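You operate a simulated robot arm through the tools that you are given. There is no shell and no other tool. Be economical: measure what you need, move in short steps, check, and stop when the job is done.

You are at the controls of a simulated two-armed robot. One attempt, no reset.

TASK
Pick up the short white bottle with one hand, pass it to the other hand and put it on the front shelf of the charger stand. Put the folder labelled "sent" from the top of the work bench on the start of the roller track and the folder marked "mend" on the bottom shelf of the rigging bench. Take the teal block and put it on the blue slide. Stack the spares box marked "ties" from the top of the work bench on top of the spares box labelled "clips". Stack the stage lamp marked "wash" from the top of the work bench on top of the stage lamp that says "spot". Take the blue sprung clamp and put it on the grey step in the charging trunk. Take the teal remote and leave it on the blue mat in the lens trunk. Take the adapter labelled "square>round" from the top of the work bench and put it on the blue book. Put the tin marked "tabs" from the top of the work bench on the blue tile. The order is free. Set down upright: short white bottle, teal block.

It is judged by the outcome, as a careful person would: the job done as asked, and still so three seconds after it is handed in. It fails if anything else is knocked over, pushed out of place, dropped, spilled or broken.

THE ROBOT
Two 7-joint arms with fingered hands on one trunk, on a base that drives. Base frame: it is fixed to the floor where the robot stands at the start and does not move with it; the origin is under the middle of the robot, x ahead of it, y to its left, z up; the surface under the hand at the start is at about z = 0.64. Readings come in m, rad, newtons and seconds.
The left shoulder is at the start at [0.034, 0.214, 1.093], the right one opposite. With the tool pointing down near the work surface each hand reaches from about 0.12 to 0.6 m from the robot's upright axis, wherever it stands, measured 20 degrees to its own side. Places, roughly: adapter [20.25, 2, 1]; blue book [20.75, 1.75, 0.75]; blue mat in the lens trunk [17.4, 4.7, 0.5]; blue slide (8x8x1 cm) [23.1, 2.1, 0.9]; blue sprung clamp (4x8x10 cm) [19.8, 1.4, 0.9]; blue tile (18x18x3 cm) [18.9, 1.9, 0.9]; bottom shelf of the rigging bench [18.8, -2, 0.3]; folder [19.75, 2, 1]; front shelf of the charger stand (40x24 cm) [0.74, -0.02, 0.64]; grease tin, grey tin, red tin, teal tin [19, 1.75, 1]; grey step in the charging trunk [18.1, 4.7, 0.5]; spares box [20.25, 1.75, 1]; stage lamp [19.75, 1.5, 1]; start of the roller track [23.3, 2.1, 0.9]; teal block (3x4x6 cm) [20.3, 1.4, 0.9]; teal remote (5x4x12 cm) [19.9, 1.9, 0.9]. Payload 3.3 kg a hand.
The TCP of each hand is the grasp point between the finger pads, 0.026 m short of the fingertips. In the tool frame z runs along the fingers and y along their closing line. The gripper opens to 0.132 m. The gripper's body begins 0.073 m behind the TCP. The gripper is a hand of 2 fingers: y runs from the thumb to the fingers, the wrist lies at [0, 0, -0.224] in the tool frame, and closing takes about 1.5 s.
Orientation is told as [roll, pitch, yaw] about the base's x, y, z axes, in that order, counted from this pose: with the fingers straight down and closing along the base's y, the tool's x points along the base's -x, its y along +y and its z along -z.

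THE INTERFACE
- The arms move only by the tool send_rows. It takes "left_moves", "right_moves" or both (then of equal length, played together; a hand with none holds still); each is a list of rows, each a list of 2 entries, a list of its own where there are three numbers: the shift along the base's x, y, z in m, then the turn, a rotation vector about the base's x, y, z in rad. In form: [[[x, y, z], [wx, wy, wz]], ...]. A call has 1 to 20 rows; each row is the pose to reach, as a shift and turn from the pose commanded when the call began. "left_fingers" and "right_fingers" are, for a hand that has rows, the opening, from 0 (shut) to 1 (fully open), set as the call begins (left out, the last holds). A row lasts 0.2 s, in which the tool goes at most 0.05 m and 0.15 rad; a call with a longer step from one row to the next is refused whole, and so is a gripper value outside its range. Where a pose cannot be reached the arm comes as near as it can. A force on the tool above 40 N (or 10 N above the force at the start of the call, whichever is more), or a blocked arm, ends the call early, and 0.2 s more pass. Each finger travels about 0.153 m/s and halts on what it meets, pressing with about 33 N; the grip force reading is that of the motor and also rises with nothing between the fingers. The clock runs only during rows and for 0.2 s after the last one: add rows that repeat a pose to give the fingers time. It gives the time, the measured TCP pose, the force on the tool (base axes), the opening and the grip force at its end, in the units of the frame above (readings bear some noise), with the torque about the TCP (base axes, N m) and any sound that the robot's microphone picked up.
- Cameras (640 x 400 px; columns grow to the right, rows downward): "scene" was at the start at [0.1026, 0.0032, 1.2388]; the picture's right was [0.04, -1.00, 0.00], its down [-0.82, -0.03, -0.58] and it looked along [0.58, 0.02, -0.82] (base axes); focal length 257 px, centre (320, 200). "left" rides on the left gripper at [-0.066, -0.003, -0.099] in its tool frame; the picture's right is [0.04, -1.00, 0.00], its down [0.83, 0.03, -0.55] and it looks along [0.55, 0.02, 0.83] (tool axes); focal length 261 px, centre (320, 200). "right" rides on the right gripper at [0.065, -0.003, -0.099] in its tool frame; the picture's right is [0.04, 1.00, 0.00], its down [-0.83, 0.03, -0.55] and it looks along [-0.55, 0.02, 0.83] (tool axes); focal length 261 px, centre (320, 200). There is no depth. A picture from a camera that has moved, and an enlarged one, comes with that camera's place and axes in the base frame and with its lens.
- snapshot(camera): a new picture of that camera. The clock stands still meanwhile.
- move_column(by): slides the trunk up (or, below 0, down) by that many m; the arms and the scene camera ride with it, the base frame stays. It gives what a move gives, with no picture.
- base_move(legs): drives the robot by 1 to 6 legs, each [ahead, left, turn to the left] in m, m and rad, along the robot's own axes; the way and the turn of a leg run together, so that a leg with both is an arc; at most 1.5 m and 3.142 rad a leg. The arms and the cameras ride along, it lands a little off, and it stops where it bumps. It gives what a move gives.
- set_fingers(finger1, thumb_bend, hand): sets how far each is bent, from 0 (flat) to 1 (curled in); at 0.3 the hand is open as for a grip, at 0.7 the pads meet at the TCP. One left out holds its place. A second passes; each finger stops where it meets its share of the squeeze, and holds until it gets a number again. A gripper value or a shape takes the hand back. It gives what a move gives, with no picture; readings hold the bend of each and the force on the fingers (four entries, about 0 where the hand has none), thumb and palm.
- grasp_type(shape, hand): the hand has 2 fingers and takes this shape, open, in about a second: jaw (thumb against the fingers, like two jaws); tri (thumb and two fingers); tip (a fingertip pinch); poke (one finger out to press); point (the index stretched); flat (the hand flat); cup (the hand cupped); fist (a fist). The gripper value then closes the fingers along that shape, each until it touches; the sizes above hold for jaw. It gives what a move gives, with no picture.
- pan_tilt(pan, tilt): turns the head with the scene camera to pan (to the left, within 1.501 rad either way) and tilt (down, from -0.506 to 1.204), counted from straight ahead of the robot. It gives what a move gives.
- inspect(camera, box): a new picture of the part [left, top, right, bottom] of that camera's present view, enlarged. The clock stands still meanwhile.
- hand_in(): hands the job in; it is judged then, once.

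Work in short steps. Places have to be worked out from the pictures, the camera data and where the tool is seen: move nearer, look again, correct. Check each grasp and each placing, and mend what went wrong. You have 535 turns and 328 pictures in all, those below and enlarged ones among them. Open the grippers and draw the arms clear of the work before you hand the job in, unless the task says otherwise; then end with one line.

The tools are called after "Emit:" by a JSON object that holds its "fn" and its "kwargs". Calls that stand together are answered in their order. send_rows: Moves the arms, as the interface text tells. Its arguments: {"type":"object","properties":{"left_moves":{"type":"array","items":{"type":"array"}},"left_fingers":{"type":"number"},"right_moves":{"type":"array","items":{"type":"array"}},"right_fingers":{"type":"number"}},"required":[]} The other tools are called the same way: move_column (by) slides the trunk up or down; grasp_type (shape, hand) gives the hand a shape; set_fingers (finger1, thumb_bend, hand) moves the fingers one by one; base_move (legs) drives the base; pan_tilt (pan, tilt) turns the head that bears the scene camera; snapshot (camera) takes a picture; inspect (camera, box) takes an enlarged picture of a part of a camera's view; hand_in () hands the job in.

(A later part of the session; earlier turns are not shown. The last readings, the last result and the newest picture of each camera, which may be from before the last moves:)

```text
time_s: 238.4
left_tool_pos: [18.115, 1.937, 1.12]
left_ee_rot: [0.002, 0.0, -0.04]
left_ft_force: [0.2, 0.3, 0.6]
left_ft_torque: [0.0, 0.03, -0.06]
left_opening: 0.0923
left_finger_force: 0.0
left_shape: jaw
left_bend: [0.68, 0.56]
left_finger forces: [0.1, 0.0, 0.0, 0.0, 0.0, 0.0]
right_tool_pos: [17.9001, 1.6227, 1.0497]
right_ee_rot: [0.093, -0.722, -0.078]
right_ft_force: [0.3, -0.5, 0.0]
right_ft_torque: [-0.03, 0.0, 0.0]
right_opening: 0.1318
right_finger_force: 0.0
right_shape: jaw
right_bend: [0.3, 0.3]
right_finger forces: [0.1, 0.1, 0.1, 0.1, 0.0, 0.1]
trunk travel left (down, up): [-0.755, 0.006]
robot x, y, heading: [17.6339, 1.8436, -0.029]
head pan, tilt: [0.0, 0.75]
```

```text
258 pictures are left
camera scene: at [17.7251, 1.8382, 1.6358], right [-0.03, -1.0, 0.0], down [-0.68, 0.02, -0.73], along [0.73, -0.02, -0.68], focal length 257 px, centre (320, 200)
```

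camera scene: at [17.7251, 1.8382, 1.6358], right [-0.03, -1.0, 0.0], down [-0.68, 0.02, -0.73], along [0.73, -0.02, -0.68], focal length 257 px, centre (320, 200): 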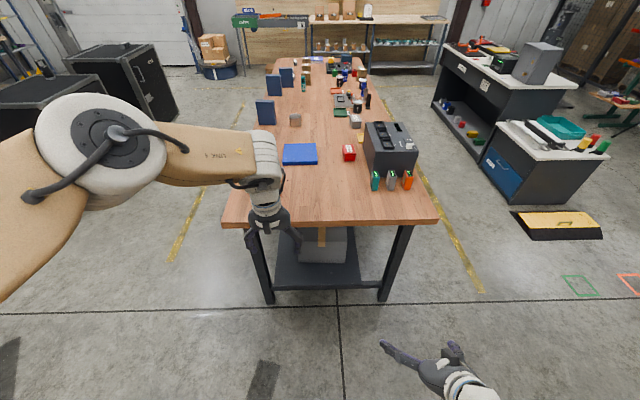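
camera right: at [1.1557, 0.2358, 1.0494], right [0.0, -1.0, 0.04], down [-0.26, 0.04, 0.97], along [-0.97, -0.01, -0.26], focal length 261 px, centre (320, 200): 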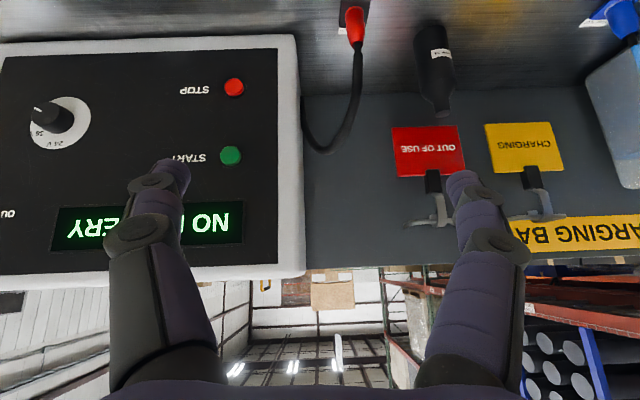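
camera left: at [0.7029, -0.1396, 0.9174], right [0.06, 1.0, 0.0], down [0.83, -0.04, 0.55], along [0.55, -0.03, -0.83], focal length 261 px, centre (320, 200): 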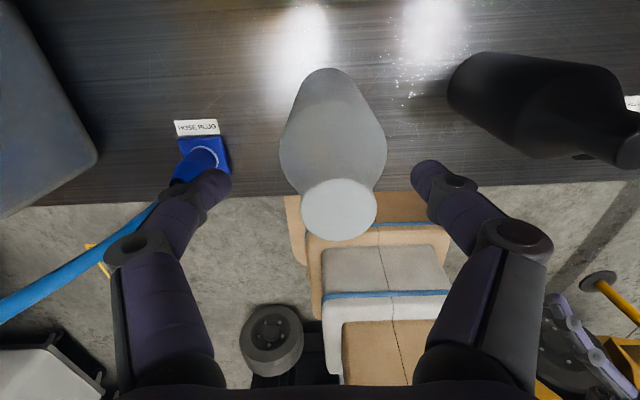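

Retry the drive with shorter legs.

Emit:
{"fn": "base_move", "kwargs": {"legs": [[-0.1, 1.15, 0.03], [1.45, 0, 0], [0, 0, -1.571]]}}

Emit:
{"fn": "snapshot", "kwargs": {"camera": "scene"}}

```text
time_s: 255.0
left_tool_pos: [19.1408, 2.5401, 1.1191]
left_ee_rot: [0.001, -0.001, -1.534]
left_ft_force: [-0.3, -0.7, 0.2]
left_ft_torque: [-0.02, -0.02, 0.0]
left_opening: 0.0923
left_finger_force: 0.1
left_shape: jaw
left_bend: [0.68, 0.56]
left_finger forces: [0.0, 0.0, 0.1, 0.1, 0.0, 0.1]
right_tool_pos: [18.8129, 2.7319, 1.0496]
right_ee_rot: [0.093, -0.722, -1.572]
right_ft_force: [-0.7, -0.1, 0.1]
right_ft_torque: [-0.01, -0.03, 0.01]
right_opening: 0.1319
right_finger_force: 0.2
right_shape: jaw
right_bend: [0.3, 0.3]
right_finger forces: [0.0, 0.1, 0.1, 0.1, 0.0, 0.0]
trunk travel left (down, up): [-0.755, 0.006]
robot x, y, heading: [19.0076, 3.0096, -1.521]
head pan, tilt: [0.0, 0.75]
```

```text
257 pictures are left
camera scene: at [19.0124, 2.9226, 1.6358], right [-1.0, -0.05, 0.0], down [-0.03, 0.68, -0.73], along [0.04, -0.73, -0.68], focal length 257 px, centre (320, 200)
```

scene: 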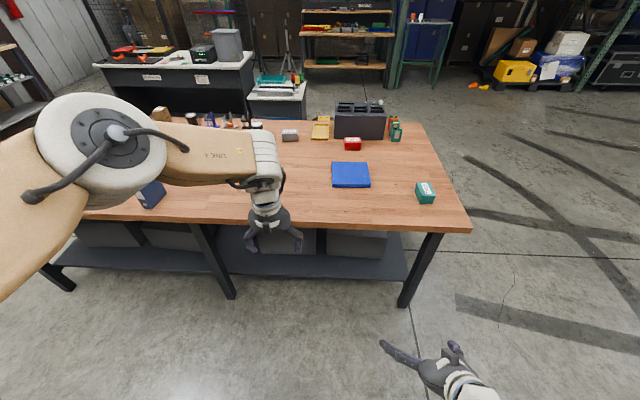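

The left arm blocks the view; tuck it back and outward. Then look again.

Emit:
{"fn": "send_rows", "kwargs": {"left_moves": [[[0.02, 0.04, -0.02], [0, 0, 0]], [[0.04, 0.08, -0.04], [0, 0, 0]], [[0.06, 0.12, -0.06], [0, 0, 0]], [[0.08, 0.16, -0.08], [0, 0, 0]], [[0.1, 0.19, -0.1], [0, 0, 0]]]}}

Emit:
{"fn": "snapshot", "kwargs": {"camera": "scene"}}

```text
time_s: 256.2
left_tool_pos: [19.2449, 2.7332, 1.0194]
left_ee_rot: [0.0, -0.005, -1.536]
left_ft_force: [0.1, 0.7, -0.3]
left_ft_torque: [0.0, -0.02, -0.01]
left_opening: 0.0922
left_finger_force: 0.1
left_shape: jaw
left_bend: [0.68, 0.56]
left_finger forces: [0.0, 0.0, 0.0, 0.0, 0.0, 0.0]
right_tool_pos: [18.8128, 2.7307, 1.0496]
right_ee_rot: [0.092, -0.722, -1.572]
right_ft_force: [0.5, 0.6, -0.6]
right_ft_torque: [-0.02, 0.03, 0.02]
right_opening: 0.132
right_finger_force: 0.1
right_shape: jaw
right_bend: [0.3, 0.3]
right_finger forces: [0.2, 0.0, 0.0, 0.1, 0.0, 0.0]
trunk travel left (down, up): [-0.755, 0.006]
robot x, y, heading: [19.0084, 3.0141, -1.527]
head pan, tilt: [0.0, 0.75]
```

```text
256 pictures are left
camera scene: at [19.0137, 2.9231, 1.6358], right [-1.0, -0.05, 0.0], down [-0.03, 0.68, -0.73], along [0.03, -0.73, -0.68], focal length 257 px, centre (320, 200)
```

scene: 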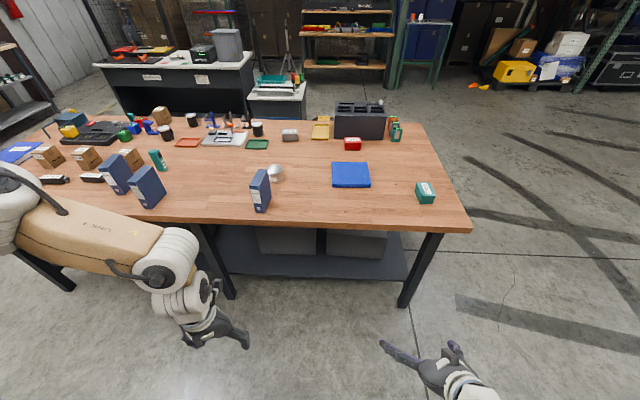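

Good view. Zoom on both halves.

Emit:
{"fn": "inspect", "kwargs": {"camera": "scene", "box": [230, 100, 460, 220]}}

Emit:
{"fn": "inspect", "kwargs": {"camera": "scene", "box": [0, 90, 230, 215]}}

```text
2.78 times, centred on (345, 160) of scene
camera zoom: at [19.0137, 2.9231, 1.6358], right [-1.0, -0.05, 0.0], down [-0.03, 0.68, -0.73], along [0.03, -0.73, -0.68], focal length 716 px, centre (250, 311)
```

zoom: 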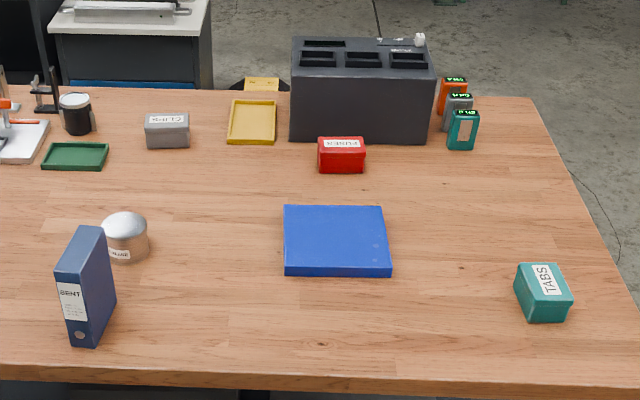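

```text
2.78 times, centred on (115, 152) of scene
camera zoom: at [19.0137, 2.9231, 1.6358], right [-1.0, -0.05, 0.0], down [-0.03, 0.68, -0.73], along [0.03, -0.73, -0.68], focal length 716 px, centre (890, 332)
```

zoom: 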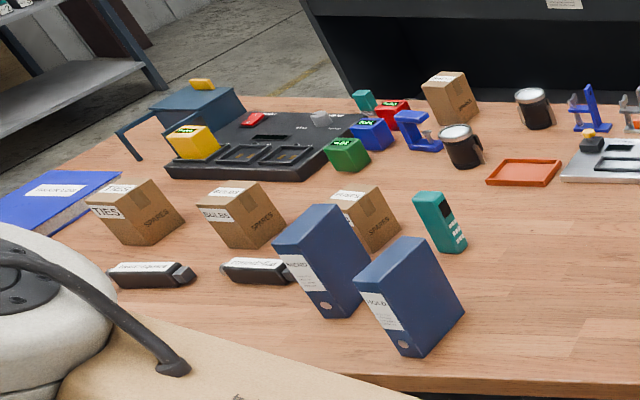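

I can read: TABS (teal tin), SENT folder, TIES box, blue tile. Straighten the right hand to point down, and move the base so the tin lies under it.

Emit:
{"fn": "send_rows", "kwargs": {"right_moves": [[[0, -0.03, 0.01], [0.145, 0.018, -0.007]], [[0, -0.06, 0.02], [0.29, 0.036, -0.014]], [[0, -0.09, 0.03], [0.435, 0.054, -0.02]], [[0, -0.12, 0.04], [0.58, 0.073, -0.027]], [[0, -0.15, 0.05], [0.721, 0.093, -0.034]]]}}

Emit:
{"fn": "base_move", "kwargs": {"legs": [[0.0, -0.2, -0.044], [0.3, 0, 0]]}}

Emit:
{"fn": "snapshot", "kwargs": {"camera": "scene"}}

Emit:
{"fn": "snapshot", "kwargs": {"camera": "right"}}

```text
time_s: 256.9
left_tool_pos: [19.2407, 2.7302, 1.0193]
left_ee_rot: [0.003, -0.001, -1.532]
left_ft_force: [-0.3, 0.3, 0.5]
left_ft_torque: [0.0, -0.08, -0.01]
left_opening: 0.0922
left_finger_force: 0.0
left_shape: jaw
left_bend: [0.68, 0.56]
left_finger forces: [0.0, 0.0, 0.0, 0.1, 0.0, 0.0]
right_tool_pos: [18.7144, 2.6539, 1.0043]
right_ee_rot: [-0.175, -0.351, -1.493]
right_ft_force: [-0.8, 0.3, -0.3]
right_ft_torque: [0.03, -0.07, 0.05]
right_opening: 0.132
right_finger_force: 0.0
right_shape: jaw
right_bend: [0.3, 0.3]
right_finger forces: [0.1, 0.0, 0.0, 0.1, 0.1, 0.0]
right hand out of reach, approached as far as the arm can: row 1, 2, 3
trunk travel left (down, up): [-0.755, 0.006]
robot x, y, heading: [19.0121, 3.0162, -1.524]
head pan, tilt: [0.0, 0.75]
stopped in row 3 (right hand): the arm was blocked; the commanded pose is now the measured one
```

```text
time_s: 260.1
left_tool_pos: [19.032, 2.4223, 1.0196]
left_ee_rot: [0.002, -0.003, -1.584]
left_ft_force: [-0.8, -0.5, 0.1]
left_ft_torque: [0.04, -0.01, -0.01]
left_opening: 0.092
left_finger_force: 0.1
left_shape: jaw
left_bend: [0.68, 0.56]
left_finger forces: [0.0, 0.1, 0.1, 0.0, 0.0, 0.0]
right_tool_pos: [18.5017, 2.3709, 1.0039]
right_ee_rot: [-0.176, -0.35, -1.543]
right_ft_force: [0.0, 1.2, -0.1]
right_ft_torque: [0.04, -0.02, -0.01]
right_opening: 0.1317
right_finger_force: 0.1
right_shape: jaw
right_bend: [0.3, 0.3]
right_finger forces: [0.0, 0.0, 0.1, 0.0, 0.0, 0.0]
trunk travel left (down, up): [-0.755, 0.006]
robot x, y, heading: [18.8115, 2.7169, -1.568]
head pan, tilt: [0.0, 0.75]
```

```text
253 pictures are left
camera scene: at [18.8093, 2.6226, 1.6357], right [-1.0, 0.0, 0.0], down [0.0, 0.68, -0.73], along [0.0, -0.73, -0.68], focal length 257 px, centre (320, 200)
```

scene: 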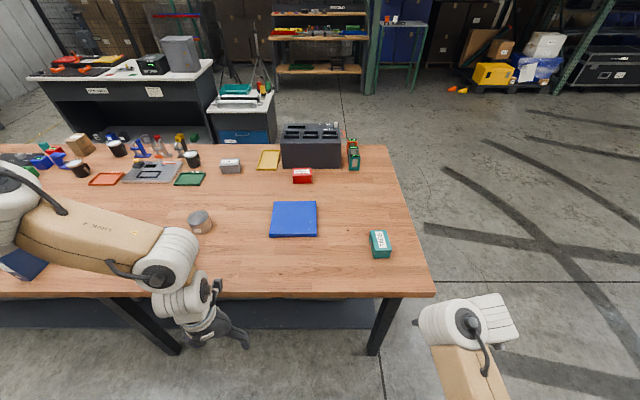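

```text
252 pictures are left
camera right: at [18.5136, 2.4666, 1.0736], right [0.98, 0.01, -0.18], down [0.15, -0.59, 0.79], along [-0.1, -0.81, -0.58], focal length 261 px, centre (320, 200)
```

right: 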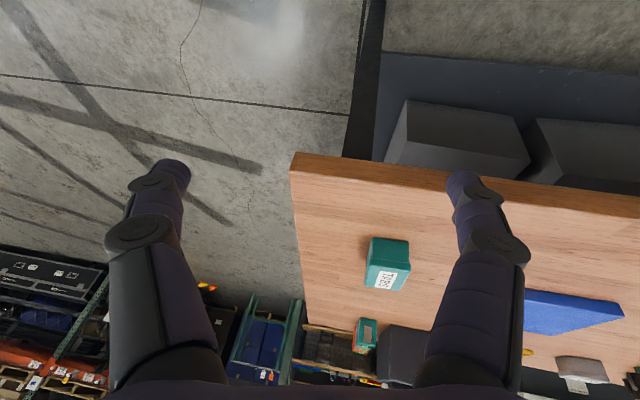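

Lower the trunk a bit to give the arm a comfortable height, then raise, straighten and advance the right hand.

Emit:
{"fn": "move_column", "kwargs": {"by": -0.12}}

Emit:
{"fn": "send_rows", "kwargs": {"right_moves": [[[0.01, 0, 0.045], [0.05, -0.025, 0]], [[0.02, 0.0, 0.09], [0.11, -0.055, 0]], [[0.04, -0.03, 0.12], [0.17, -0.085, 0]], [[0.06, -0.06, 0.14], [0.23, -0.115, 0]], [[0.08, -0.09, 0.15], [0.29, -0.145, 0]], [[0.1, -0.12, 0.15], [0.35, -0.176, 0.003]], [[0.1, -0.14, 0.15], [0.35, -0.176, 0.003]]]}}

Emit:
{"fn": "snapshot", "kwargs": {"camera": "right"}}

```text
time_s: 261.6
left_tool_pos: [19.0292, 2.4229, 0.8999]
left_ee_rot: [0.002, -0.005, -1.583]
left_ft_force: [0.0, -0.2, 0.3]
left_ft_torque: [0.01, -0.01, 0.0]
left_opening: 0.0921
left_finger_force: 0.1
left_shape: jaw
left_bend: [0.68, 0.56]
left_finger forces: [0.0, 0.0, 0.0, 0.0, 0.1, 0.0]
right_tool_pos: [18.4997, 2.3727, 0.8848]
right_ee_rot: [-0.181, -0.352, -1.541]
right_ft_force: [-0.4, 0.6, 0.1]
right_ft_torque: [0.02, -0.02, 0.04]
right_opening: 0.1319
right_finger_force: 0.0
right_shape: jaw
right_bend: [0.3, 0.3]
right_finger forces: [0.0, 0.0, 0.2, 0.0, 0.0, 0.1]
trunk travel left (down, up): [-0.635, 0.126]
robot x, y, heading: [18.8104, 2.7145, -1.571]
head pan, tilt: [0.0, 0.75]
```

```text
time_s: 263.2
left_tool_pos: [19.0312, 2.4223, 0.9001]
left_ee_rot: [-0.001, -0.003, -1.584]
left_ft_force: [-0.4, -0.3, 1.2]
left_ft_torque: [-0.02, 0.04, 0.02]
left_opening: 0.0923
left_finger_force: 0.1
left_shape: jaw
left_bend: [0.68, 0.56]
left_finger forces: [0.0, 0.1, 0.1, 0.1, 0.0, 0.0]
right_tool_pos: [18.6136, 2.2057, 1.0285]
right_ee_rot: [0.005, -0.003, -1.572]
right_ft_force: [0.6, 0.2, 0.0]
right_ft_torque: [0.0, -0.01, -0.01]
right_opening: 0.1319
right_finger_force: 0.0
right_shape: jaw
right_bend: [0.3, 0.3]
right_finger forces: [0.0, 0.0, 0.0, 0.0, 0.0, 0.0]
right hand out of reach, approached as far as the arm can: row 1, 2, 3, 4, 5, 6, 7
trunk travel left (down, up): [-0.635, 0.126]
robot x, y, heading: [18.8082, 2.7128, -1.566]
head pan, tilt: [0.0, 0.75]
```

```text
251 pictures are left
camera right: at [18.6097, 2.2704, 1.1263], right [1.0, 0.04, 0.01], down [0.03, -0.83, 0.56], along [0.03, -0.56, -0.83], focal length 261 px, centre (320, 200)
```

right: 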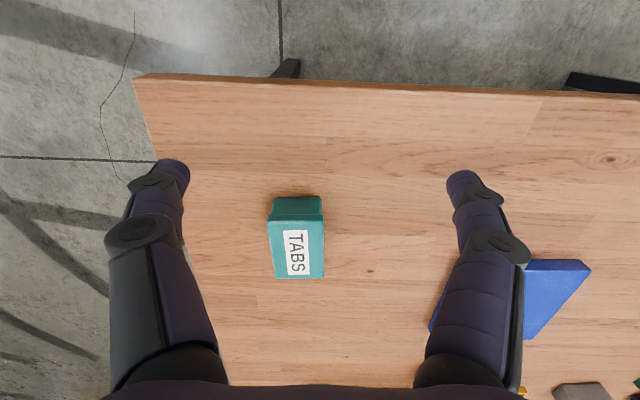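

Tin at about (18.595, 2.08); bench top z≈0.89. Move over it, lower partway, and look again.

Emit:
{"fn": "send_rows", "kwargs": {"right_moves": [[[-0.006, -0.04, 0], [0, 0, 0]], [[-0.012, -0.08, 0], [0, 0, 0]], [[-0.018, -0.12, 0], [0, 0, 0]], [[-0.018, -0.125, -0.03], [0, 0, 0]], [[-0.018, -0.125, -0.05], [0, 0, 0]]]}}

Emit:
{"fn": "snapshot", "kwargs": {"camera": "right"}}

```text
time_s: 264.4
left_tool_pos: [19.0305, 2.4229, 0.8989]
left_ee_rot: [0.0, -0.002, -1.584]
left_ft_force: [0.9, 0.0, -0.8]
left_ft_torque: [0.04, -0.01, 0.03]
left_opening: 0.0923
left_finger_force: 0.1
left_shape: jaw
left_bend: [0.68, 0.56]
left_finger forces: [0.0, 0.0, 0.1, 0.0, 0.1, 0.0]
right_tool_pos: [18.6008, 2.1488, 1.0171]
right_ee_rot: [0.006, -0.004, -1.575]
right_ft_force: [-0.1, -0.5, -0.1]
right_ft_torque: [0.01, 0.02, 0.02]
right_opening: 0.1318
right_finger_force: 0.0
right_shape: jaw
right_bend: [0.3, 0.3]
right_finger forces: [0.0, 0.1, 0.0, 0.0, 0.0, 0.0]
right hand out of reach, approached as far as the arm can: row 2, 3, 4, 5
trunk travel left (down, up): [-0.635, 0.126]
robot x, y, heading: [18.8139, 2.7178, -1.571]
head pan, tilt: [0.0, 0.75]
```

```text
250 pictures are left
camera right: at [18.5976, 2.2138, 1.1155], right [1.0, 0.04, 0.0], down [0.03, -0.83, 0.56], along [0.03, -0.56, -0.83], focal length 261 px, centre (320, 200)
```

right: 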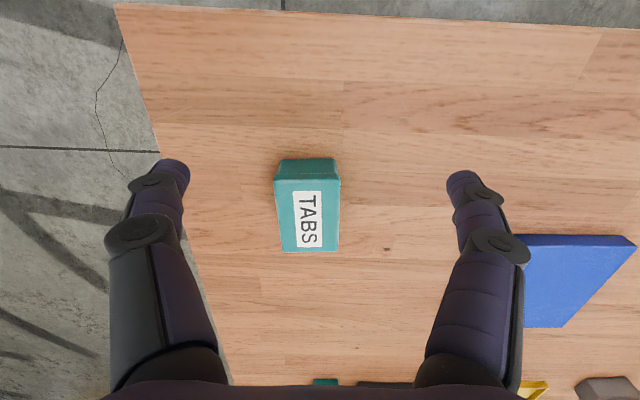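

Arm at its reach limit; tin centre triangulates to (18.593, 2.066), top z≈0.92. Drive 0.1 m closer, then adjust and lower.

Emit:
{"fn": "base_move", "kwargs": {"legs": [[0.1, 0, 0]]}}

Emit:
{"fn": "send_rows", "kwargs": {"right_moves": [[[-0.006, 0.016, -0.03], [0, 0, 0]], [[-0.006, 0.016, -0.06], [0, 0, 0]]]}}

Emit:
{"fn": "snapshot", "kwargs": {"camera": "right"}}

```text
time_s: 265.6
left_tool_pos: [19.0305, 2.3218, 0.9002]
left_ee_rot: [0.001, -0.001, -1.582]
left_ft_force: [0.2, -1.2, -1.2]
left_ft_torque: [-0.01, 0.0, 0.01]
left_opening: 0.0922
left_finger_force: 0.1
left_shape: jaw
left_bend: [0.68, 0.56]
left_finger forces: [0.1, 0.0, 0.0, 0.0, 0.0, 0.0]
right_tool_pos: [18.6009, 2.0471, 1.0166]
right_ee_rot: [0.004, -0.002, -1.57]
right_ft_force: [-0.2, -0.6, -0.2]
right_ft_torque: [-0.02, 0.02, 0.04]
right_opening: 0.1321
right_finger_force: 0.1
right_shape: jaw
right_bend: [0.3, 0.3]
right_finger forces: [0.1, 0.1, 0.1, 0.0, 0.0, 0.1]
trunk travel left (down, up): [-0.635, 0.126]
robot x, y, heading: [18.806, 2.6188, -1.571]
head pan, tilt: [0.0, 0.75]
```

```text
time_s: 266.1
left_tool_pos: [19.0294, 2.322, 0.8997]
left_ee_rot: [0.002, -0.002, -1.584]
left_ft_force: [0.3, -0.4, -0.9]
left_ft_torque: [-0.03, 0.01, 0.0]
left_opening: 0.0923
left_finger_force: 0.0
left_shape: jaw
left_bend: [0.68, 0.56]
left_finger forces: [0.0, 0.0, 0.0, 0.0, 0.1, 0.1]
right_tool_pos: [18.5959, 2.0645, 0.9562]
right_ee_rot: [0.006, -0.004, -1.574]
right_ft_force: [0.1, 0.6, -0.5]
right_ft_torque: [-0.02, 0.03, 0.02]
right_opening: 0.1321
right_finger_force: 0.1
right_shape: jaw
right_bend: [0.3, 0.3]
right_finger forces: [0.0, 0.1, 0.0, 0.0, 0.0, 0.0]
trunk travel left (down, up): [-0.635, 0.126]
robot x, y, heading: [18.8105, 2.6159, -1.568]
head pan, tilt: [0.0, 0.75]
```

```text
249 pictures are left
camera right: at [18.5917, 2.1297, 1.0543], right [1.0, 0.04, 0.01], down [0.03, -0.83, 0.56], along [0.03, -0.56, -0.83], focal length 261 px, centre (320, 200)
```

right: 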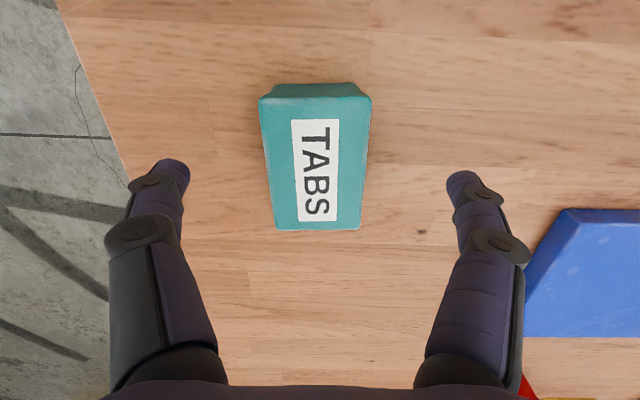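

The tin is centred between the fingers. Lower to z≈0.922 and close.

Emit:
{"fn": "send_rows", "kwargs": {"right_moves": [[[0, 0, -0.017], [0, 0, 0]], [[0, 0, -0.034], [0, 0, 0]]]}}

Emit:
{"fn": "send_rows", "kwargs": {"right_moves": [[[0, 0, 0], [0, 0, 0]], [[0, 0, 0], [0, 0, 0]], [[0, 0, 0], [0, 0, 0]], [[0, 0, 0], [0, 0, 0]], [[0, 0, 0], [0, 0, 0]], [[0, 0, 0], [0, 0, 0]]], "right_fingers": 0}}

Emit:
{"fn": "snapshot", "kwargs": {"camera": "right"}}

```text
time_s: 266.8
left_tool_pos: [19.0315, 2.3233, 0.9001]
left_ee_rot: [0.002, 0.0, -1.582]
left_ft_force: [-0.5, 0.8, -0.3]
left_ft_torque: [-0.02, 0.03, 0.0]
left_opening: 0.0921
left_finger_force: 0.0
left_shape: jaw
left_bend: [0.68, 0.56]
left_finger forces: [0.0, 0.0, 0.0, 0.1, 0.1, 0.0]
right_tool_pos: [18.596, 2.0754, 0.9278]
right_ee_rot: [0.006, -0.003, -1.57]
right_ft_force: [-0.5, 0.6, -0.7]
right_ft_torque: [0.0, -0.01, 0.0]
right_opening: 0.1323
right_finger_force: 0.2
right_shape: jaw
right_bend: [0.3, 0.3]
right_finger forces: [0.0, 0.0, 0.0, 0.0, 0.0, 0.0]
right hand out of reach, approached as far as the arm can: row 1, 2
trunk travel left (down, up): [-0.635, 0.126]
robot x, y, heading: [18.8091, 2.6162, -1.572]
head pan, tilt: [0.0, 0.75]
```

```text
time_s: 268.1
left_tool_pos: [19.0299, 2.3224, 0.9003]
left_ee_rot: [0.0, -0.004, -1.584]
left_ft_force: [0.0, 0.4, -0.8]
left_ft_torque: [0.0, 0.02, 0.02]
left_opening: 0.0922
left_finger_force: 0.0
left_shape: jaw
left_bend: [0.68, 0.56]
left_finger forces: [0.1, 0.0, 0.0, 0.0, 0.1, 0.0]
right_tool_pos: [18.5952, 2.075, 0.9264]
right_ee_rot: [0.005, -0.003, -1.57]
right_ft_force: [0.0, -0.3, 0.4]
right_ft_torque: [0.01, 0.03, -0.02]
right_opening: 0.0526
right_finger_force: 32.6
right_shape: jaw
right_bend: [0.73, 0.7]
right_finger forces: [30.1, 0.0, 0.0, 0.1, 30.2, 0.1]
trunk travel left (down, up): [-0.635, 0.126]
robot x, y, heading: [18.8094, 2.6149, -1.568]
head pan, tilt: [0.0, 0.75]
```

```text
248 pictures are left
camera right: at [18.5914, 2.14, 1.0249], right [1.0, 0.04, 0.01], down [0.03, -0.83, 0.56], along [0.03, -0.56, -0.83], focal length 261 px, centre (320, 200)
```

right: 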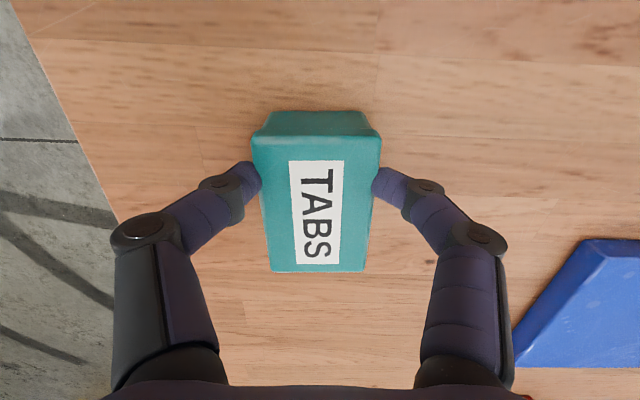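

Gripped (5.3 cm wide). Lift with the trunk and shift left toward the tile, then look.

Emit:
{"fn": "move_column", "kwargs": {"by": 0.1}}

Emit:
{"fn": "base_move", "kwargs": {"legs": [[0, 0.31, 0]]}}

Emit:
{"fn": "pan_tilt", "kwargs": {"pan": -0.2, "tilt": 1.0}}

Emit:
{"fn": "snapshot", "kwargs": {"camera": "scene"}}

Emit:
{"fn": "snapshot", "kwargs": {"camera": "right"}}

```text
time_s: 269.5
left_tool_pos: [19.0305, 2.3223, 0.9994]
left_ee_rot: [0.003, -0.001, -1.584]
left_ft_force: [-0.4, -0.2, 0.7]
left_ft_torque: [0.03, 0.01, 0.0]
left_opening: 0.0922
left_finger_force: 0.2
left_shape: jaw
left_bend: [0.68, 0.56]
left_finger forces: [0.0, 0.0, 0.0, 0.0, 0.0, 0.0]
right_tool_pos: [18.5952, 2.0738, 1.0269]
right_ee_rot: [0.004, -0.003, -1.571]
right_ft_force: [-0.7, -0.3, -2.9]
right_ft_torque: [0.02, -0.03, -0.02]
right_opening: 0.0524
right_finger_force: 33.0
right_shape: jaw
right_bend: [0.73, 0.7]
right_finger forces: [30.3, 0.0, 0.0, 0.0, 30.4, 0.0]
trunk travel left (down, up): [-0.735, 0.026]
robot x, y, heading: [18.8092, 2.6132, -1.569]
head pan, tilt: [0.0, 0.75]
```

```text
time_s: 271.6
left_tool_pos: [19.3405, 2.3213, 0.9992]
left_ee_rot: [-0.001, -0.001, -1.586]
left_ft_force: [0.4, -0.4, -0.3]
left_ft_torque: [0.0, 0.01, -0.03]
left_opening: 0.0923
left_finger_force: 0.0
left_shape: jaw
left_bend: [0.68, 0.56]
left_finger forces: [0.1, 0.0, 0.1, 0.1, 0.0, 0.1]
right_tool_pos: [18.905, 2.0755, 1.0269]
right_ee_rot: [0.007, -0.005, -1.576]
right_ft_force: [0.1, 0.2, -1.6]
right_ft_torque: [0.08, 0.02, 0.0]
right_opening: 0.0525
right_finger_force: 32.8
right_shape: jaw
right_bend: [0.73, 0.7]
right_finger forces: [30.3, 0.1, 0.1, 0.1, 30.2, 0.0]
trunk travel left (down, up): [-0.735, 0.026]
robot x, y, heading: [19.1233, 2.615, -1.572]
head pan, tilt: [0.0, 0.75]
```

```text
time_s: 272.3
left_tool_pos: [19.34, 2.3215, 0.9996]
left_ee_rot: [0.002, -0.001, -1.586]
left_ft_force: [-0.3, 0.1, 0.2]
left_ft_torque: [-0.02, -0.01, 0.0]
left_opening: 0.0923
left_finger_force: 0.1
left_shape: jaw
left_bend: [0.68, 0.56]
left_finger forces: [0.1, 0.1, 0.1, 0.1, 0.1, 0.1]
right_tool_pos: [18.905, 2.0741, 1.0278]
right_ee_rot: [0.006, -0.004, -1.574]
right_ft_force: [-0.7, 0.4, -1.8]
right_ft_torque: [0.02, 0.03, 0.02]
right_opening: 0.0523
right_finger_force: 32.6
right_shape: jaw
right_bend: [0.73, 0.7]
right_finger forces: [30.2, 0.1, 0.0, 0.1, 30.3, 0.0]
trunk travel left (down, up): [-0.735, 0.026]
robot x, y, heading: [19.1193, 2.6134, -1.576]
head pan, tilt: [-0.201, 1.0]
```

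```text
247 pictures are left
camera scene: at [19.1061, 2.5377, 1.5966], right [-0.98, 0.2, 0.0], down [0.17, 0.82, -0.54], along [-0.11, -0.53, -0.84], focal length 257 px, centre (320, 200)
```

scene: 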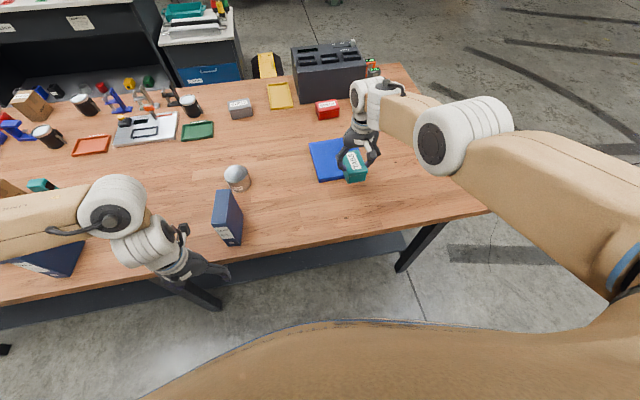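

```text
246 pictures are left
camera right: at [18.9011, 2.1402, 1.125], right [1.0, 0.04, 0.01], down [0.03, -0.83, 0.56], along [0.03, -0.56, -0.83], focal length 261 px, centre (320, 200)
```

right: 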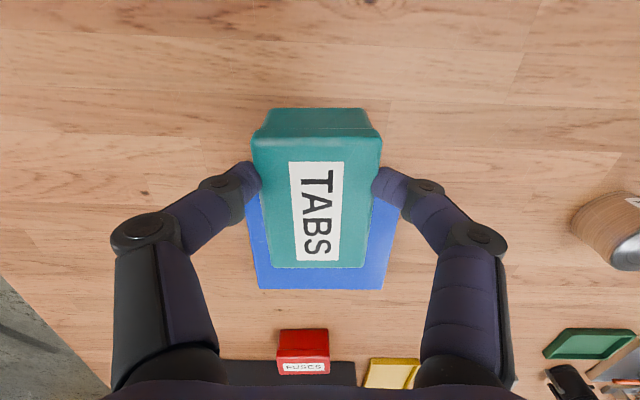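

The tile's centre is at about (18.91, 1.96), so I need 0.1 m more forward. The left hand is near the SENT folder, so raise it first.

Emit:
{"fn": "send_rows", "kwargs": {"left_moves": [[[0.01, 0.02, 0.04], [0, 0, 0]], [[0.02, 0.04, 0.08], [0, 0, 0]], [[0.04, 0.05, 0.12], [0, 0, 0]], [[0.06, 0.05, 0.16], [0, 0, 0]], [[0.08, 0.05, 0.2], [0, 0, 0]]]}}

Emit:
{"fn": "base_move", "kwargs": {"legs": [[0.1, 0, 0]]}}

Emit:
{"fn": "snapshot", "kwargs": {"camera": "right"}}

Emit:
{"fn": "snapshot", "kwargs": {"camera": "scene"}}

```text
time_s: 273.5
left_tool_pos: [19.4103, 2.3672, 1.1777]
left_ee_rot: [0.003, 0.002, -1.587]
left_ft_force: [-0.3, 0.5, 1.4]
left_ft_torque: [-0.01, 0.01, 0.01]
left_opening: 0.0922
left_finger_force: 0.0
left_shape: jaw
left_bend: [0.68, 0.56]
left_finger forces: [0.1, 0.0, 0.1, 0.0, 0.1, 0.0]
left hand out of reach, approached as far as the arm can: row 5
right_tool_pos: [18.9055, 2.075, 1.0269]
right_ee_rot: [0.006, -0.003, -1.574]
right_ft_force: [-0.7, 0.6, -2.6]
right_ft_torque: [0.04, 0.01, 0.02]
right_opening: 0.0525
right_finger_force: 32.8
right_shape: jaw
right_bend: [0.73, 0.7]
right_finger forces: [30.3, 0.1, 0.0, 0.1, 30.4, 0.0]
trunk travel left (down, up): [-0.735, 0.026]
robot x, y, heading: [19.119, 2.6157, -1.571]
head pan, tilt: [-0.201, 1.0]
```

```text
time_s: 274.7
left_tool_pos: [19.4104, 2.2656, 1.1765]
left_ee_rot: [0.001, 0.0, -1.586]
left_ft_force: [-0.5, -0.1, 0.3]
left_ft_torque: [0.02, 0.01, -0.05]
left_opening: 0.0921
left_finger_force: 0.1
left_shape: jaw
left_bend: [0.68, 0.56]
left_finger forces: [0.0, 0.0, 0.0, 0.0, 0.0, 0.0]
right_tool_pos: [18.905, 1.9736, 1.0256]
right_ee_rot: [0.006, -0.003, -1.574]
right_ft_force: [0.8, 0.5, -1.6]
right_ft_torque: [0.02, 0.02, 0.02]
right_opening: 0.0524
right_finger_force: 32.6
right_shape: jaw
right_bend: [0.73, 0.7]
right_finger forces: [30.3, 0.0, 0.0, 0.1, 30.3, 0.0]
trunk travel left (down, up): [-0.735, 0.026]
robot x, y, heading: [19.1205, 2.5169, -1.571]
head pan, tilt: [-0.201, 1.0]
```

```text
245 pictures are left
camera right: at [18.9013, 2.0392, 1.1247], right [1.0, 0.04, 0.01], down [0.03, -0.83, 0.56], along [0.03, -0.55, -0.83], focal length 261 px, centre (320, 200)
```

right: 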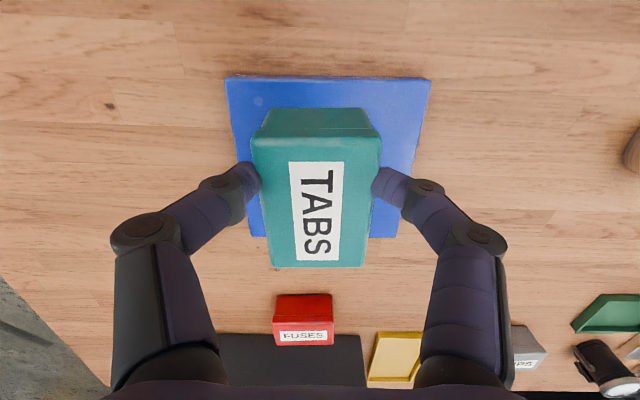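

```text
244 pictures are left
camera scene: at [19.1062, 2.4365, 1.5965], right [-0.98, 0.2, 0.0], down [0.17, 0.82, -0.54], along [-0.11, -0.53, -0.84], focal length 257 px, centre (320, 200)
```

scene: 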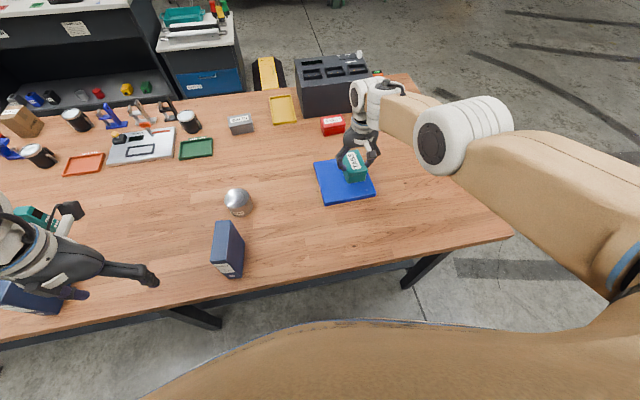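

Tin needs ~3 cm more forward to be centred on the tile. Then lower with the trunk.

Emit:
{"fn": "base_move", "kwargs": {"legs": [[0.035, 0, 0]]}}

Emit:
{"fn": "move_column", "kwargs": {"by": -0.055}}

Emit:
{"fn": "snapshot", "kwargs": {"camera": "right"}}

```text
time_s: 275.6
left_tool_pos: [19.4109, 2.2323, 1.1774]
left_ee_rot: [0.0, 0.002, -1.585]
left_ft_force: [0.1, 0.9, 0.5]
left_ft_torque: [0.04, 0.0, 0.0]
left_opening: 0.0923
left_finger_force: 0.0
left_shape: jaw
left_bend: [0.68, 0.56]
left_finger forces: [0.0, 0.0, 0.1, 0.1, 0.0, 0.0]
right_tool_pos: [18.9055, 1.9383, 1.0269]
right_ee_rot: [0.005, -0.006, -1.574]
right_ft_force: [-0.8, 0.4, -1.5]
right_ft_torque: [0.04, 0.03, 0.0]
right_opening: 0.0524
right_finger_force: 32.9
right_shape: jaw
right_bend: [0.73, 0.7]
right_finger forces: [30.4, 0.0, 0.1, 0.0, 30.3, 0.0]
trunk travel left (down, up): [-0.735, 0.026]
robot x, y, heading: [19.12, 2.4814, -1.574]
head pan, tilt: [-0.201, 1.0]
```

```text
time_s: 276.5
left_tool_pos: [19.4101, 2.2312, 1.1231]
left_ee_rot: [0.002, 0.001, -1.585]
left_ft_force: [0.0, -1.2, -0.5]
left_ft_torque: [-0.01, 0.01, 0.01]
left_opening: 0.0923
left_finger_force: 0.2
left_shape: jaw
left_bend: [0.68, 0.56]
left_finger forces: [0.0, 0.0, 0.0, 0.1, 0.0, 0.0]
right_tool_pos: [18.9042, 1.9391, 0.9708]
right_ee_rot: [0.005, -0.003, -1.575]
right_ft_force: [-0.4, 0.3, -2.4]
right_ft_torque: [0.03, 0.01, -0.02]
right_opening: 0.0526
right_finger_force: 33.4
right_shape: jaw
right_bend: [0.73, 0.7]
right_finger forces: [30.3, 0.0, 0.1, 0.1, 30.3, 0.1]
trunk travel left (down, up): [-0.68, 0.081]
robot x, y, heading: [19.1183, 2.4791, -1.571]
head pan, tilt: [-0.201, 1.0]
```

```text
243 pictures are left
camera right: at [18.9015, 2.0047, 1.0702], right [1.0, 0.04, 0.01], down [0.03, -0.83, 0.56], along [0.03, -0.56, -0.83], focal length 261 px, centre (320, 200)
```

right: 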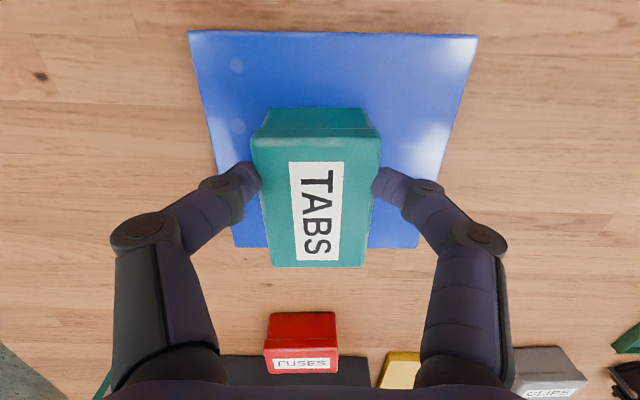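

The tin is centred over the tile. Lower in small steps to contact.

Emit:
{"fn": "move_column", "kwargs": {"by": -0.008}}

Emit:
{"fn": "move_column", "kwargs": {"by": -0.006}}

```text
time_s: 277.1
left_tool_pos: [19.4108, 2.2318, 1.1145]
left_ee_rot: [0.001, 0.002, -1.585]
left_ft_force: [-0.7, -0.1, 0.2]
left_ft_torque: [0.01, 0.0, 0.03]
left_opening: 0.092
left_finger_force: 0.0
left_shape: jaw
left_bend: [0.68, 0.56]
left_finger forces: [0.0, 0.1, 0.0, 0.1, 0.1, 0.0]
right_tool_pos: [18.905, 1.9383, 0.9634]
right_ee_rot: [0.006, -0.004, -1.574]
right_ft_force: [-0.5, -0.7, -2.5]
right_ft_torque: [0.08, 0.04, 0.03]
right_opening: 0.0527
right_finger_force: 33.5
right_shape: jaw
right_bend: [0.73, 0.7]
right_finger forces: [30.3, 0.0, 0.0, 0.0, 30.3, 0.0]
trunk travel left (down, up): [-0.672, 0.089]
robot x, y, heading: [19.121, 2.4812, -1.572]
head pan, tilt: [-0.201, 1.0]
```

```text
time_s: 277.6
left_tool_pos: [19.4105, 2.2314, 1.109]
left_ee_rot: [0.001, 0.003, -1.584]
left_ft_force: [-1.0, 0.5, -0.2]
left_ft_torque: [0.01, -0.03, 0.02]
left_opening: 0.0921
left_finger_force: 0.1
left_shape: jaw
left_bend: [0.68, 0.56]
left_finger forces: [0.0, 0.1, 0.1, 0.0, 0.0, 0.0]
right_tool_pos: [18.905, 1.9404, 0.9574]
right_ee_rot: [0.005, -0.003, -1.575]
right_ft_force: [-0.7, 0.0, -1.5]
right_ft_torque: [0.03, 0.0, -0.01]
right_opening: 0.0529
right_finger_force: 33.3
right_shape: jaw
right_bend: [0.73, 0.7]
right_finger forces: [30.3, 0.0, 0.1, 0.1, 30.3, 0.0]
trunk travel left (down, up): [-0.666, 0.095]
robot x, y, heading: [19.1187, 2.4818, -1.575]
head pan, tilt: [-0.201, 1.0]
```

Still carrying ~2 N; lower a few millimetres more.

Emit:
{"fn": "move_column", "kwargs": {"by": -0.004}}

Emit:
{"fn": "move_column", "kwargs": {"by": -0.003}}

```text
time_s: 278.2
left_tool_pos: [19.4104, 2.2311, 1.104]
left_ee_rot: [0.002, 0.002, -1.584]
left_ft_force: [0.4, 0.6, 0.6]
left_ft_torque: [0.01, -0.02, 0.0]
left_opening: 0.0921
left_finger_force: 0.1
left_shape: jaw
left_bend: [0.68, 0.56]
left_finger forces: [0.1, 0.1, 0.0, 0.0, 0.0, 0.1]
right_tool_pos: [18.9054, 1.939, 0.953]
right_ee_rot: [0.006, -0.002, -1.574]
right_ft_force: [-0.8, -0.7, -1.1]
right_ft_torque: [0.03, 0.01, 0.03]
right_opening: 0.0525
right_finger_force: 33.1
right_shape: jaw
right_bend: [0.73, 0.7]
right_finger forces: [30.3, 0.0, 0.0, 0.0, 30.3, 0.0]
trunk travel left (down, up): [-0.662, 0.099]
robot x, y, heading: [19.1196, 2.4829, -1.58]
head pan, tilt: [-0.201, 1.0]
```

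```text
time_s: 278.7
left_tool_pos: [19.4101, 2.2317, 1.1021]
left_ee_rot: [0.002, 0.003, -1.585]
left_ft_force: [0.4, 1.1, 0.9]
left_ft_torque: [0.02, 0.03, 0.01]
left_opening: 0.0921
left_finger_force: 0.1
left_shape: jaw
left_bend: [0.68, 0.56]
left_finger forces: [0.0, 0.0, 0.0, 0.0, 0.1, 0.0]
right_tool_pos: [18.9051, 1.9389, 0.95]
right_ee_rot: [0.005, -0.006, -1.575]
right_ft_force: [0.3, -0.1, -1.9]
right_ft_torque: [-0.01, 0.03, -0.03]
right_opening: 0.0527
right_finger_force: 32.4
right_shape: jaw
right_bend: [0.73, 0.7]
right_finger forces: [30.3, 0.0, 0.1, 0.1, 30.3, 0.1]
trunk travel left (down, up): [-0.659, 0.102]
robot x, y, heading: [19.1217, 2.4803, -1.575]
head pan, tilt: [-0.201, 1.0]
```

Continue lowering.

Emit:
{"fn": "move_column", "kwargs": {"by": -0.004}}

Emit:
{"fn": "move_column", "kwargs": {"by": -0.003}}

Emit:
{"fn": "snapshot", "kwargs": {"camera": "right"}}

```text
time_s: 279.2
left_tool_pos: [19.4095, 2.2331, 1.0976]
left_ee_rot: [-0.002, 0.002, -1.585]
left_ft_force: [0.3, 0.5, 0.1]
left_ft_torque: [-0.01, 0.01, -0.02]
left_opening: 0.0922
left_finger_force: 0.0
left_shape: jaw
left_bend: [0.68, 0.56]
left_finger forces: [0.0, 0.0, 0.1, 0.1, 0.1, 0.0]
right_tool_pos: [18.9042, 1.9393, 0.9494]
right_ee_rot: [0.004, -0.009, -1.575]
right_ft_force: [-1.3, 1.9, 16.7]
right_ft_torque: [0.04, 0.16, 0.0]
right_opening: 0.0529
right_finger_force: 33.2
right_shape: jaw
right_bend: [0.74, 0.7]
right_finger forces: [32.9, 0.0, 0.0, 0.0, 33.8, 0.1]
trunk travel left (down, up): [-0.655, 0.106]
robot x, y, heading: [19.1206, 2.4825, -1.574]
head pan, tilt: [-0.201, 1.0]
```

```text
time_s: 279.7
left_tool_pos: [19.4119, 2.2332, 1.0953]
left_ee_rot: [-0.001, 0.0, -1.585]
left_ft_force: [0.3, 0.8, 0.7]
left_ft_torque: [-0.01, -0.01, 0.01]
left_opening: 0.0923
left_finger_force: 0.1
left_shape: jaw
left_bend: [0.68, 0.56]
left_finger forces: [0.0, 0.0, 0.0, 0.1, 0.0, 0.1]
right_tool_pos: [18.905, 1.9399, 0.9477]
right_ee_rot: [0.005, -0.013, -1.573]
right_ft_force: [-2.5, -1.1, 33.7]
right_ft_torque: [0.0, 0.33, 0.01]
right_opening: 0.0536
right_finger_force: 33.3
right_shape: jaw
right_bend: [0.74, 0.71]
right_finger forces: [35.7, 0.0, 0.0, 0.1, 37.5, 0.0]
trunk travel left (down, up): [-0.652, 0.109]
robot x, y, heading: [19.1215, 2.4835, -1.57]
head pan, tilt: [-0.201, 1.0]
```

```text
242 pictures are left
camera right: at [18.9022, 2.0057, 1.0453], right [1.0, 0.04, 0.0], down [0.03, -0.83, 0.56], along [0.03, -0.56, -0.83], focal length 261 px, centre (320, 200)
```

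right: 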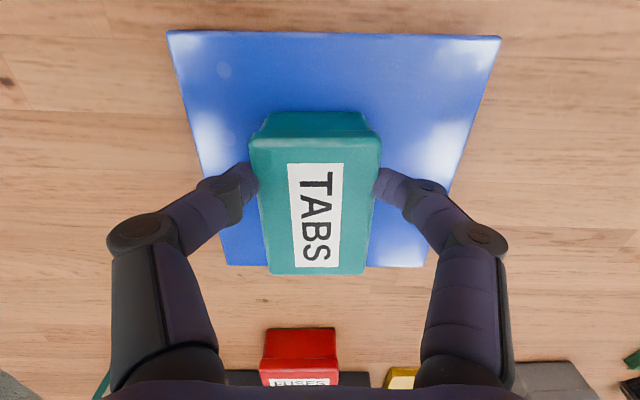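

In contact. Ease pressure, open the hand, and lift away.

Emit:
{"fn": "send_rows", "kwargs": {"right_moves": [[[0, 0, 0.002], [0, 0, 0]], [[0, 0, 0.002], [0, 0, 0]], [[0, 0, 0.002], [0, 0, 0]], [[0, 0, 0.002], [0, 0, 0]]], "right_fingers": 0.9}}

Emit:
{"fn": "move_column", "kwargs": {"by": 0.1}}

Emit:
{"fn": "snapshot", "kwargs": {"camera": "right"}}

Emit:
{"fn": "snapshot", "kwargs": {"camera": "scene"}}

```text
time_s: 280.7
left_tool_pos: [19.4111, 2.2325, 1.0943]
left_ee_rot: [0.003, 0.002, -1.583]
left_ft_force: [-0.7, 0.0, 0.3]
left_ft_torque: [0.02, -0.01, 0.01]
left_opening: 0.0922
left_finger_force: 0.0
left_shape: jaw
left_bend: [0.68, 0.56]
left_finger forces: [0.1, 0.1, 0.0, 0.0, 0.1, 0.0]
right_tool_pos: [18.9052, 1.9386, 0.9457]
right_ee_rot: [0.005, -0.004, -1.576]
right_ft_force: [0.1, -0.1, 0.7]
right_ft_torque: [0.0, 0.0, 0.0]
right_opening: 0.1186
right_finger_force: 0.1
right_shape: jaw
right_bend: [0.48, 0.31]
right_finger forces: [0.1, 0.0, 0.1, 0.1, 0.0, 0.0]
trunk travel left (down, up): [-0.652, 0.109]
robot x, y, heading: [19.1228, 2.4791, -1.572]
head pan, tilt: [-0.201, 1.0]
```

```text
time_s: 282.1
left_tool_pos: [19.4105, 2.2314, 1.1947]
left_ee_rot: [0.001, 0.001, -1.584]
left_ft_force: [-0.2, -1.0, -0.1]
left_ft_torque: [0.0, 0.0, 0.01]
left_opening: 0.0921
left_finger_force: 0.0
left_shape: jaw
left_bend: [0.68, 0.56]
left_finger forces: [0.1, 0.0, 0.0, 0.0, 0.1, 0.0]
right_tool_pos: [18.9053, 1.9397, 1.046]
right_ee_rot: [0.004, -0.004, -1.574]
right_ft_force: [0.4, -0.5, -1.1]
right_ft_torque: [-0.02, -0.01, 0.02]
right_opening: 0.1186
right_finger_force: 0.1
right_shape: jaw
right_bend: [0.48, 0.31]
right_finger forces: [0.1, 0.0, 0.1, 0.0, 0.1, 0.1]
trunk travel left (down, up): [-0.752, 0.009]
robot x, y, heading: [19.1207, 2.4789, -1.574]
head pan, tilt: [-0.201, 1.0]
```

```text
241 pictures are left
camera right: at [18.9016, 2.0051, 1.1438], right [1.0, 0.04, 0.01], down [0.03, -0.83, 0.56], along [0.03, -0.56, -0.83], focal length 261 px, centre (320, 200)
```

right: 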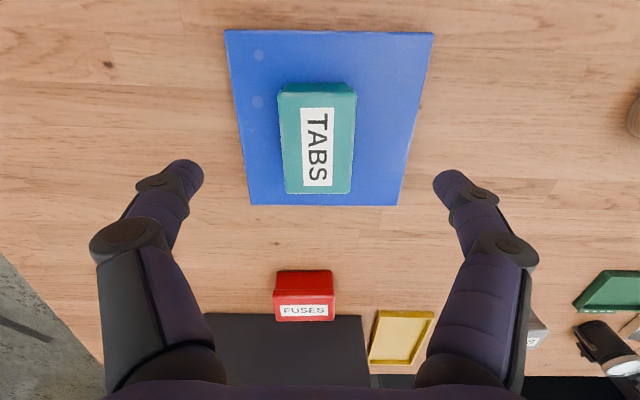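

```text
240 pictures are left
camera scene: at [19.1062, 2.4025, 1.6135], right [-0.98, 0.2, 0.0], down [0.17, 0.82, -0.54], along [-0.11, -0.53, -0.84], focal length 257 px, centre (320, 200)
```

scene: 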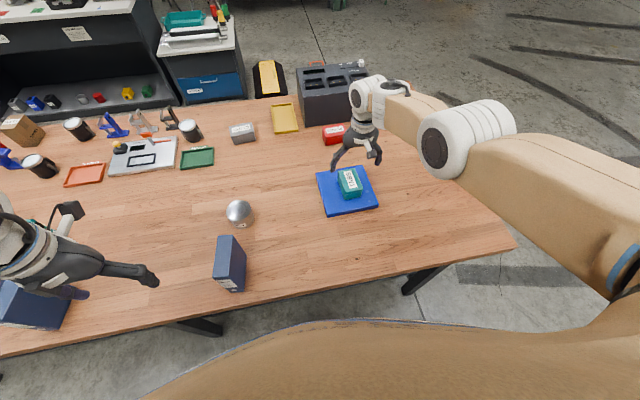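

Tin done. Back off and move along to x≈20 to look at the folders, boxes and adapters there.

Emit:
{"fn": "base_move", "kwargs": {"legs": [[-0.4, 0, 0], [0, 0.95, 0]]}}

Emit:
{"fn": "pan_tilt", "kwargs": {"pan": 0, "tilt": 0.8}}

Emit:
{"fn": "snapshot", "kwargs": {"camera": "scene"}}

Emit:
{"fn": "inspect", "kwargs": {"camera": "scene", "box": [180, 80, 480, 260]}}

```text
time_s: 289.2
left_tool_pos: [20.3819, 2.6258, 1.1947]
left_ee_rot: [0.0, 0.002, -1.584]
left_ft_force: [-0.6, 0.8, -0.5]
left_ft_torque: [-0.01, 0.02, -0.02]
left_opening: 0.0922
left_finger_force: 0.0
left_shape: jaw
left_bend: [0.68, 0.56]
left_finger forces: [0.1, 0.0, 0.0, 0.0, 0.1, 0.0]
right_tool_pos: [19.8766, 2.3338, 1.045]
right_ee_rot: [0.004, -0.005, -1.572]
right_ft_force: [0.3, -0.3, -0.3]
right_ft_torque: [0.04, 0.01, 0.02]
right_opening: 0.1187
right_finger_force: 0.0
right_shape: jaw
right_bend: [0.48, 0.31]
right_finger forces: [0.0, 0.1, 0.0, 0.0, 0.1, 0.0]
trunk travel left (down, up): [-0.752, 0.009]
robot x, y, heading: [20.09, 2.8774, -1.574]
head pan, tilt: [-0.201, 1.0]
```

```text
time_s: 289.9
left_tool_pos: [20.3827, 2.6261, 1.1949]
left_ee_rot: [0.0, 0.001, -1.586]
left_ft_force: [0.1, -0.4, -0.3]
left_ft_torque: [0.01, 0.0, -0.03]
left_opening: 0.0921
left_finger_force: 0.1
left_shape: jaw
left_bend: [0.68, 0.56]
left_finger forces: [0.0, 0.0, 0.0, 0.1, 0.0, 0.0]
right_tool_pos: [19.8771, 2.3348, 1.0465]
right_ee_rot: [0.006, -0.004, -1.573]
right_ft_force: [0.1, 0.5, 0.1]
right_ft_torque: [0.02, 0.01, -0.02]
right_opening: 0.1187
right_finger_force: 0.1
right_shape: jaw
right_bend: [0.48, 0.31]
right_finger forces: [0.0, 0.0, 0.0, 0.1, 0.0, 0.0]
trunk travel left (down, up): [-0.752, 0.009]
robot x, y, heading: [20.0899, 2.8737, -1.574]
head pan, tilt: [0.0, 0.799]
```

```text
239 pictures are left
camera scene: at [20.0919, 2.7847, 1.6287], right [-1.0, 0.0, 0.0], down [0.0, 0.72, -0.7], along [0.0, -0.7, -0.72], focal length 257 px, centre (320, 200)
```

scene: 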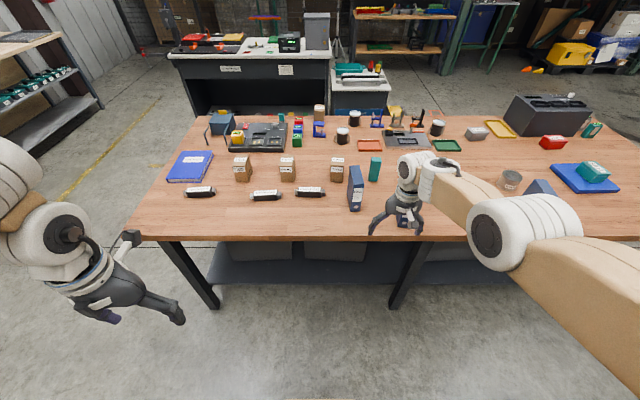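

```text
2.13 times, centred on (330, 170) of scene
camera zoom: at [20.0919, 2.7847, 1.6287], right [-1.0, 0.0, 0.0], down [0.0, 0.72, -0.7], along [0.0, -0.7, -0.72], focal length 549 px, centre (299, 264)
```

zoom: 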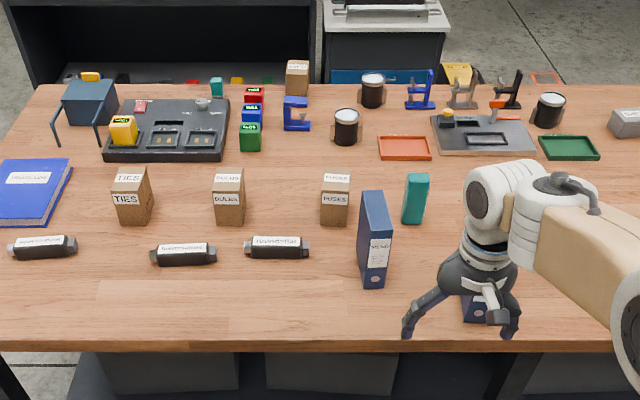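

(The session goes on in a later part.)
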